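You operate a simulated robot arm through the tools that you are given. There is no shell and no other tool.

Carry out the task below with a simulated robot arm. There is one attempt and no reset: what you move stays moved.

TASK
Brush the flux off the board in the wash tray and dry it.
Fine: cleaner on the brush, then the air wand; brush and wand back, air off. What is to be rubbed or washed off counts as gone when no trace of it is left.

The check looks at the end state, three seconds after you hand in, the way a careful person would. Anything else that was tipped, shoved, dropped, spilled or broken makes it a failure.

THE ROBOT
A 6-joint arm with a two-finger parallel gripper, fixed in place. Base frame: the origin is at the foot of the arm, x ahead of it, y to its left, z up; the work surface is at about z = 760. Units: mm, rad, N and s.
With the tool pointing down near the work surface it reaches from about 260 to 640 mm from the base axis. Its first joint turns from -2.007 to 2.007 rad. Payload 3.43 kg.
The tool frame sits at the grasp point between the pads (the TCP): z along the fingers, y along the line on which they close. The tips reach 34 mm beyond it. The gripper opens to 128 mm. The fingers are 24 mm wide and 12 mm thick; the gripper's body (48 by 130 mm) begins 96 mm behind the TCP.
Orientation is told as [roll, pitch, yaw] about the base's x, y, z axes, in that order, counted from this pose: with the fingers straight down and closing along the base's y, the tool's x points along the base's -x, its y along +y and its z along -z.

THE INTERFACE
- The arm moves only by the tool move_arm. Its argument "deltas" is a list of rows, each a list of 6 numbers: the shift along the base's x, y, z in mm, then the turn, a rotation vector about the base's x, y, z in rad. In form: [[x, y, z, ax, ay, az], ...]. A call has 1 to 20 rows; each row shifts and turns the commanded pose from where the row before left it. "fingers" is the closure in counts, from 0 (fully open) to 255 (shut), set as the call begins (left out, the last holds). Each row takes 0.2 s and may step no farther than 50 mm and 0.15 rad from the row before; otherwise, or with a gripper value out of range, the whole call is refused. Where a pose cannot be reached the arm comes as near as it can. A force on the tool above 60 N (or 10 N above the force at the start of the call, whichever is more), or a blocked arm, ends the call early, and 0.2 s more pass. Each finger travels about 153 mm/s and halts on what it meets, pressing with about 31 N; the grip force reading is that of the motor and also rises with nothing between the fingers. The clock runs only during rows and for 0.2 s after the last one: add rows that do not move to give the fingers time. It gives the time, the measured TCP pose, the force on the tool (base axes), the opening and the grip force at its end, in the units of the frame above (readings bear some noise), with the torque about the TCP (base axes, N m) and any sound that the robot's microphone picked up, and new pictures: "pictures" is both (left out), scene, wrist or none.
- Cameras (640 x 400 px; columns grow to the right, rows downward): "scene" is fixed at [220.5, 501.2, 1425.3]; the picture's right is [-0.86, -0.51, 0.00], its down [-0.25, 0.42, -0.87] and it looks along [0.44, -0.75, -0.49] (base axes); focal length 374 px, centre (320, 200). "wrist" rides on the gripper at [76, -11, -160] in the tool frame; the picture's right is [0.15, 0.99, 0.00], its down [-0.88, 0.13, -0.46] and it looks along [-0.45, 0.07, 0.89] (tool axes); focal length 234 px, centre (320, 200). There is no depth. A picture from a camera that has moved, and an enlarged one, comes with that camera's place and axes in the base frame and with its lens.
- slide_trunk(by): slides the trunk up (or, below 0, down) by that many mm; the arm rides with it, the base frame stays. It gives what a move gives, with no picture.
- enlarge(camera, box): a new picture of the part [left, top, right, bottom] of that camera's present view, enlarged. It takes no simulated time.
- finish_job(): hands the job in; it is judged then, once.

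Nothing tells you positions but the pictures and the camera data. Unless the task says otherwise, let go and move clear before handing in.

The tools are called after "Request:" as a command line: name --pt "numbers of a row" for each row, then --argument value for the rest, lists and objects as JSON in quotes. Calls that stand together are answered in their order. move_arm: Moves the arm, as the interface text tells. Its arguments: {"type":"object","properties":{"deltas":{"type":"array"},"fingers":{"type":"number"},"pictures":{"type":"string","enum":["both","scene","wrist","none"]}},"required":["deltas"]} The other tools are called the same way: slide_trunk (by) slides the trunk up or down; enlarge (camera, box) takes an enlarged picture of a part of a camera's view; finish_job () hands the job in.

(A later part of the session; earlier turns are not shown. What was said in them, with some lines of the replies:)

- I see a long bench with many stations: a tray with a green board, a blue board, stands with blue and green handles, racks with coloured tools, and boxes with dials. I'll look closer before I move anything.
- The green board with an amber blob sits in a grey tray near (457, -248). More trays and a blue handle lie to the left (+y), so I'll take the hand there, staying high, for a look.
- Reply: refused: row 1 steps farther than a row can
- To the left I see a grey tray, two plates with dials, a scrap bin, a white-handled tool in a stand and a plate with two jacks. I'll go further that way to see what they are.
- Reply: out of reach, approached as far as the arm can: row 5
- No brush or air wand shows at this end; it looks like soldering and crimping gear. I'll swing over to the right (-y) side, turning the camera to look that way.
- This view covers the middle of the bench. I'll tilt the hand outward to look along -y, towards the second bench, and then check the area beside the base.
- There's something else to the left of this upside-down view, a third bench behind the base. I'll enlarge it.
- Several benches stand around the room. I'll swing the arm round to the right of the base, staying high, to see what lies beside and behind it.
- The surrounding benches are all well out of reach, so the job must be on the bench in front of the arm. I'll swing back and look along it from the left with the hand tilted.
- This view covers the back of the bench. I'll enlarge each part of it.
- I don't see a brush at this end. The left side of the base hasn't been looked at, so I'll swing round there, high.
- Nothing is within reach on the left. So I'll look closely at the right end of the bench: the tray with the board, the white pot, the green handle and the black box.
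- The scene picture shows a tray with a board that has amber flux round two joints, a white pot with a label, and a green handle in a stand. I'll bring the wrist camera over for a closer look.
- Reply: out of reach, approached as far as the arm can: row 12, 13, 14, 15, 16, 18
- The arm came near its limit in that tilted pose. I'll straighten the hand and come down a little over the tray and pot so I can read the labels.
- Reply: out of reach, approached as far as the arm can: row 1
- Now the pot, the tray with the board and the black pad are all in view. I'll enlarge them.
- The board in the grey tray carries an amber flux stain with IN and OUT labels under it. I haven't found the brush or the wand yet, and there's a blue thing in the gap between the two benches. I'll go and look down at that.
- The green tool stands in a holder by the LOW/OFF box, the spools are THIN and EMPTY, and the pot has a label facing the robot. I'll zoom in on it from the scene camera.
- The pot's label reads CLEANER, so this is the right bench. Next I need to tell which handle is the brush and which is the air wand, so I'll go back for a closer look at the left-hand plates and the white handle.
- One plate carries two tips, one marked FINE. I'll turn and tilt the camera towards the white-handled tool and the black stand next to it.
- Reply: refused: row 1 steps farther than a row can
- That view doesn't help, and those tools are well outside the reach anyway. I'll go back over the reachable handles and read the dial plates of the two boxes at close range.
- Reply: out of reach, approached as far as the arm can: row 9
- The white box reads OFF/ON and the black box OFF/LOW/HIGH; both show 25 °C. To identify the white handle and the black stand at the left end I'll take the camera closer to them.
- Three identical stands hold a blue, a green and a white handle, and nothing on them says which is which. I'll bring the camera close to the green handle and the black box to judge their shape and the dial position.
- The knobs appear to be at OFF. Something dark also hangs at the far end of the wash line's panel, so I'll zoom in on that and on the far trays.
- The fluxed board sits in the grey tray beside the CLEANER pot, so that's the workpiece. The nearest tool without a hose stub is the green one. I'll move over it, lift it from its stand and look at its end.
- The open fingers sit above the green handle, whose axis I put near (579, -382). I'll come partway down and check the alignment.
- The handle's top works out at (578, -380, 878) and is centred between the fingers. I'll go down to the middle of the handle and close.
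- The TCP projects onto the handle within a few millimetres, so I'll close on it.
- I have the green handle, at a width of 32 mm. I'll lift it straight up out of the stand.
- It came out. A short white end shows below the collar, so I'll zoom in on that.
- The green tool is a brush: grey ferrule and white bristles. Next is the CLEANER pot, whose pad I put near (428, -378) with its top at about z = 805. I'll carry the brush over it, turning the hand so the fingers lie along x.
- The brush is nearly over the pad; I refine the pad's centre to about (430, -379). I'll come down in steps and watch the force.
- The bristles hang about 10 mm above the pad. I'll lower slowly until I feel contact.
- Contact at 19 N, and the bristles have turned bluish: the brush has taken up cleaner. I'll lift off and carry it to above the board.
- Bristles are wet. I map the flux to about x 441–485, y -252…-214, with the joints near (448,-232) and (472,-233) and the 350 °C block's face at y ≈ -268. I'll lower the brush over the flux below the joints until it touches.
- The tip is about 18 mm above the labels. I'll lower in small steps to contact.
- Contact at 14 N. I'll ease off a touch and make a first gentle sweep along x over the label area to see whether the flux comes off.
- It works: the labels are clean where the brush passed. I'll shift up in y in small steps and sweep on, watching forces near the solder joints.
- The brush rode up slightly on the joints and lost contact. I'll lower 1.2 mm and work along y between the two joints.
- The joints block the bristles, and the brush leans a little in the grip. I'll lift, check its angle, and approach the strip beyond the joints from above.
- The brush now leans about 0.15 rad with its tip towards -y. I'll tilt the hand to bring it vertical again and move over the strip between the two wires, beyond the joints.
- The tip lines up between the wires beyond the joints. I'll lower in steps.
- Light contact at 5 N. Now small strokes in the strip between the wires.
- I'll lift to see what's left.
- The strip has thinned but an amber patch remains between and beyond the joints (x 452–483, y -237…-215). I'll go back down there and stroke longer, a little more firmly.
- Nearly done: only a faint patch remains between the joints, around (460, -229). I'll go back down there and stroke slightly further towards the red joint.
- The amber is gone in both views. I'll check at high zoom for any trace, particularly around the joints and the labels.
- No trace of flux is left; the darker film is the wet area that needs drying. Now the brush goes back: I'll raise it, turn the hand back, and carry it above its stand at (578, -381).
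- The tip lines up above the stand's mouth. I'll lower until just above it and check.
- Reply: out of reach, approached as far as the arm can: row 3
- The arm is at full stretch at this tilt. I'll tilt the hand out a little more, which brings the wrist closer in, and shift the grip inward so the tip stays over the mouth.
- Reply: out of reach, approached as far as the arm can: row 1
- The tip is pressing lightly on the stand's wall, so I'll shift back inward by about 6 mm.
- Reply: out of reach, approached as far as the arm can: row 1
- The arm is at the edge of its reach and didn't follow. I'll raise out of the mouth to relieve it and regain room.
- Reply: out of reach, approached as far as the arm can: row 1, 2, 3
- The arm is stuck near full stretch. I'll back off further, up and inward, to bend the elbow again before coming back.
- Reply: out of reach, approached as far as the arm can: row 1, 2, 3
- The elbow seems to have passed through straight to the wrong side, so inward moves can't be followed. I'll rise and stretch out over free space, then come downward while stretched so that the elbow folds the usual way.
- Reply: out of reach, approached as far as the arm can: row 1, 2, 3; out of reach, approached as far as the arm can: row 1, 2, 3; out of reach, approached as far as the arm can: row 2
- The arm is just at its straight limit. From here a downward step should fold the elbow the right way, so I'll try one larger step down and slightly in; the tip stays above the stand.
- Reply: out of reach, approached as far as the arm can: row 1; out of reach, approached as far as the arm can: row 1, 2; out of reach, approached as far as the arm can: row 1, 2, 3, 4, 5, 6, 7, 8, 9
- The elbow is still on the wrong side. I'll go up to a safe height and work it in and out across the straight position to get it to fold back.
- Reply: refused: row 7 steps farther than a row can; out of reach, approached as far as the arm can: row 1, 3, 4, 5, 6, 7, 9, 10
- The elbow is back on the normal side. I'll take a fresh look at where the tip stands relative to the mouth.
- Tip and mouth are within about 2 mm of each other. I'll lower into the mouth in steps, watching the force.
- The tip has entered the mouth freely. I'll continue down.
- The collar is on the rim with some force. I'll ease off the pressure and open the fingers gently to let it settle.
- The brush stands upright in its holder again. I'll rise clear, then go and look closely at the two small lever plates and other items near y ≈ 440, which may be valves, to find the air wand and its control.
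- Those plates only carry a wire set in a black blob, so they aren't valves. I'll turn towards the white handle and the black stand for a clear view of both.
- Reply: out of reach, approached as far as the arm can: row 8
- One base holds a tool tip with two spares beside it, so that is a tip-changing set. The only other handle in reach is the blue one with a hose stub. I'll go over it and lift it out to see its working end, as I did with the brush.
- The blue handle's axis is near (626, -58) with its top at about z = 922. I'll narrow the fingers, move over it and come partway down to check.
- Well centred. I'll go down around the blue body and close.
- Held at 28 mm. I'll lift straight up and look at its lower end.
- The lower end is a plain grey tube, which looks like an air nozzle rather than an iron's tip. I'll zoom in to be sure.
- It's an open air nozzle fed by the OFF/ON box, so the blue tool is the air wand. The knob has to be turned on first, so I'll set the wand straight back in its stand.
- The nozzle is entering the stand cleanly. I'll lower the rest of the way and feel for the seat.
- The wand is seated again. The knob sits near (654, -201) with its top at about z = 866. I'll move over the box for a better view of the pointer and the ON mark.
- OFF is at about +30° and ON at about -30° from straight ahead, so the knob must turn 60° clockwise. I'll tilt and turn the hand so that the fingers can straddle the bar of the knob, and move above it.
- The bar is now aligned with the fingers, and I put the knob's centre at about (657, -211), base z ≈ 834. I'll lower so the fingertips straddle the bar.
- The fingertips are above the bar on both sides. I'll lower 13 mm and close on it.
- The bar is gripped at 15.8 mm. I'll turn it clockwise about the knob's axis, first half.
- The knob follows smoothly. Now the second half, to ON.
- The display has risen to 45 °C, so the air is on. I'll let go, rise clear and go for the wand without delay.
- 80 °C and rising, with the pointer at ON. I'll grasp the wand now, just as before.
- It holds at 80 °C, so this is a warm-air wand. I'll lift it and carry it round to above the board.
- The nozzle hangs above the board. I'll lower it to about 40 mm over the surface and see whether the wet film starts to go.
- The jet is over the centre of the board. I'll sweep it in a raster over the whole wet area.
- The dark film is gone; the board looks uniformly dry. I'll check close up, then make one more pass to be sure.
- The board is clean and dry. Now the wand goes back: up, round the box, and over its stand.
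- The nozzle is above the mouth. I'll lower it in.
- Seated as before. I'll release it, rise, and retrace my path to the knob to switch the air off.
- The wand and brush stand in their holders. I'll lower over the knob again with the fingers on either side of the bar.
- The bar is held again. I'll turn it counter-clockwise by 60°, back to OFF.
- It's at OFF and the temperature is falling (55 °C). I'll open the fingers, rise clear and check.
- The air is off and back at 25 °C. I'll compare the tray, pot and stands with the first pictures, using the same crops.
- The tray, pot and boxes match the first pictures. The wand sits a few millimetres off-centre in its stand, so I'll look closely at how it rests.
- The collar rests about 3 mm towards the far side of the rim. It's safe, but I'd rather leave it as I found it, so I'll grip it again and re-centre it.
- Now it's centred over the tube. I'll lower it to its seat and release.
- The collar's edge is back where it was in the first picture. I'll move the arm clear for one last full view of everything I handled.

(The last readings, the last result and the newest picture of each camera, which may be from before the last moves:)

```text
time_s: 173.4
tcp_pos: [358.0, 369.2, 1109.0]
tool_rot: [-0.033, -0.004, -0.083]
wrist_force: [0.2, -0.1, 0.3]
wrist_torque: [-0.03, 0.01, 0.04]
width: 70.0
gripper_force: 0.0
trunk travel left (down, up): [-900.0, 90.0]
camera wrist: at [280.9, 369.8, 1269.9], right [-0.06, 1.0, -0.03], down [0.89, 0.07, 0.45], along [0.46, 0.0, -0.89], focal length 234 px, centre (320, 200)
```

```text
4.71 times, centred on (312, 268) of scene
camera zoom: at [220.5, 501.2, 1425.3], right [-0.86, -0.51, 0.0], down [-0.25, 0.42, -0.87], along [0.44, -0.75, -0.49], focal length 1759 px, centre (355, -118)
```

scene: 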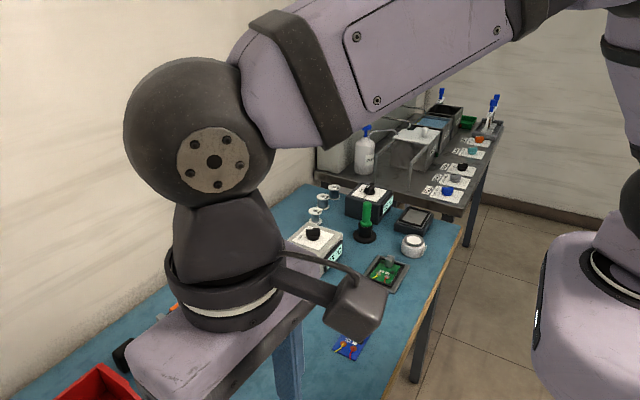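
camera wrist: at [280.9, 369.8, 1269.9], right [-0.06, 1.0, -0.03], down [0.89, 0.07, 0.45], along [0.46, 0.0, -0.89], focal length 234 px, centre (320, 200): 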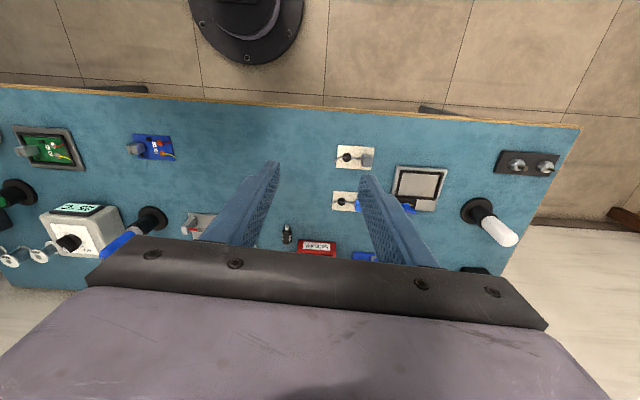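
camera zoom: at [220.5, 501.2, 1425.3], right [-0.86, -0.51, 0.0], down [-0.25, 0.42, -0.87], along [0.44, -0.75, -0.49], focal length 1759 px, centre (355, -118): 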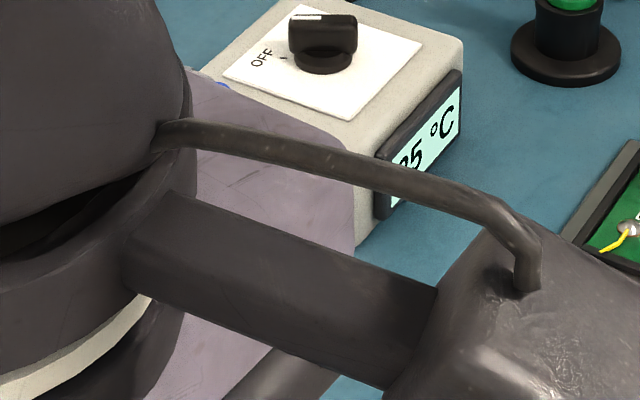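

Request:
enlarge --camera "wrist" --box '[80, 190, 190, 260]'

Request:
enlarge --camera "wrist" --box '[0, 110, 100, 210]'

```text
5.71 times, centred on (135, 225) of wrist
camera zoom: at [280.9, 369.8, 1269.9], right [-0.06, 1.0, -0.03], down [0.89, 0.07, 0.45], along [0.46, 0.0, -0.89], focal length 1338 px, centre (1377, 57)
```

zoom: 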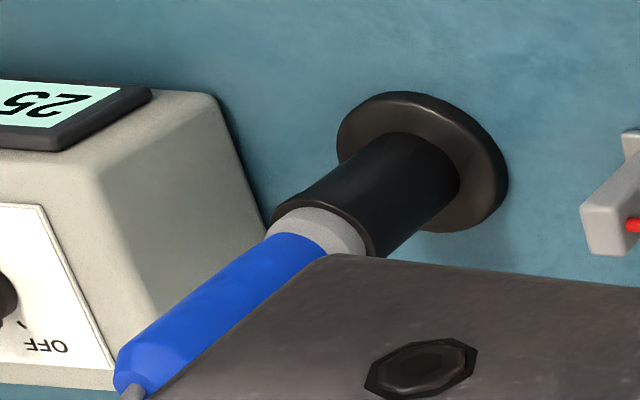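

```text
4.00 times, centred on (50, 160) of wrist
camera zoom: at [280.9, 369.8, 1269.9], right [-0.06, 1.0, -0.03], down [0.89, 0.07, 0.45], along [0.46, 0.0, -0.89], focal length 937 px, centre (1400, 360)
```

zoom: 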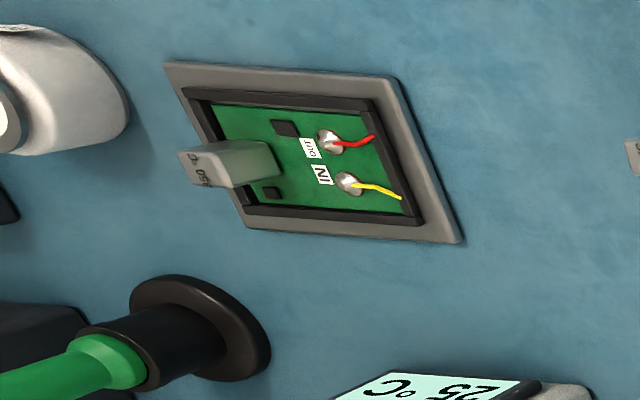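

The board is clean and dry in its tray. The brush and wand stand upright in their holders, the air is off at 25 °C, and the arm is clear with nothing in the gripper. I'm handing in.

Request:
finish_job

```text
The job is handed in.
```

I brushed the flux off the board in the grey tray and dried it with the warm-air wand. I've handed the job in but have no verdict yet.

- **Board:** after brushing with cleaner, no amber trace showed in close-up views. After two passes with the air wand the wet film was gone. The board may have shifted by a millimetre or so inside its frame while I brushed around the solder joints.
- **Brush:** the green brush is back upright in its stand.
- **Wand:** the blue air wand is back upright in its stand. It first sat about 3 mm off-centre, so I gripped it again and re-centred it.
- **Air:** the knob is at OFF and the display is back at 25 °C.

None of the tools or the tray carried a name, and only the pot was labelled (CLEANER). I took the grey tray to be the wash tray because it held the only board with flux within reach. I identified the brush and the wand by lifting each out and looking at its end.

In the close-up checks the tray, cleaner pot and control box looked the same as at the start. The arm is clear and the gripper is empty.
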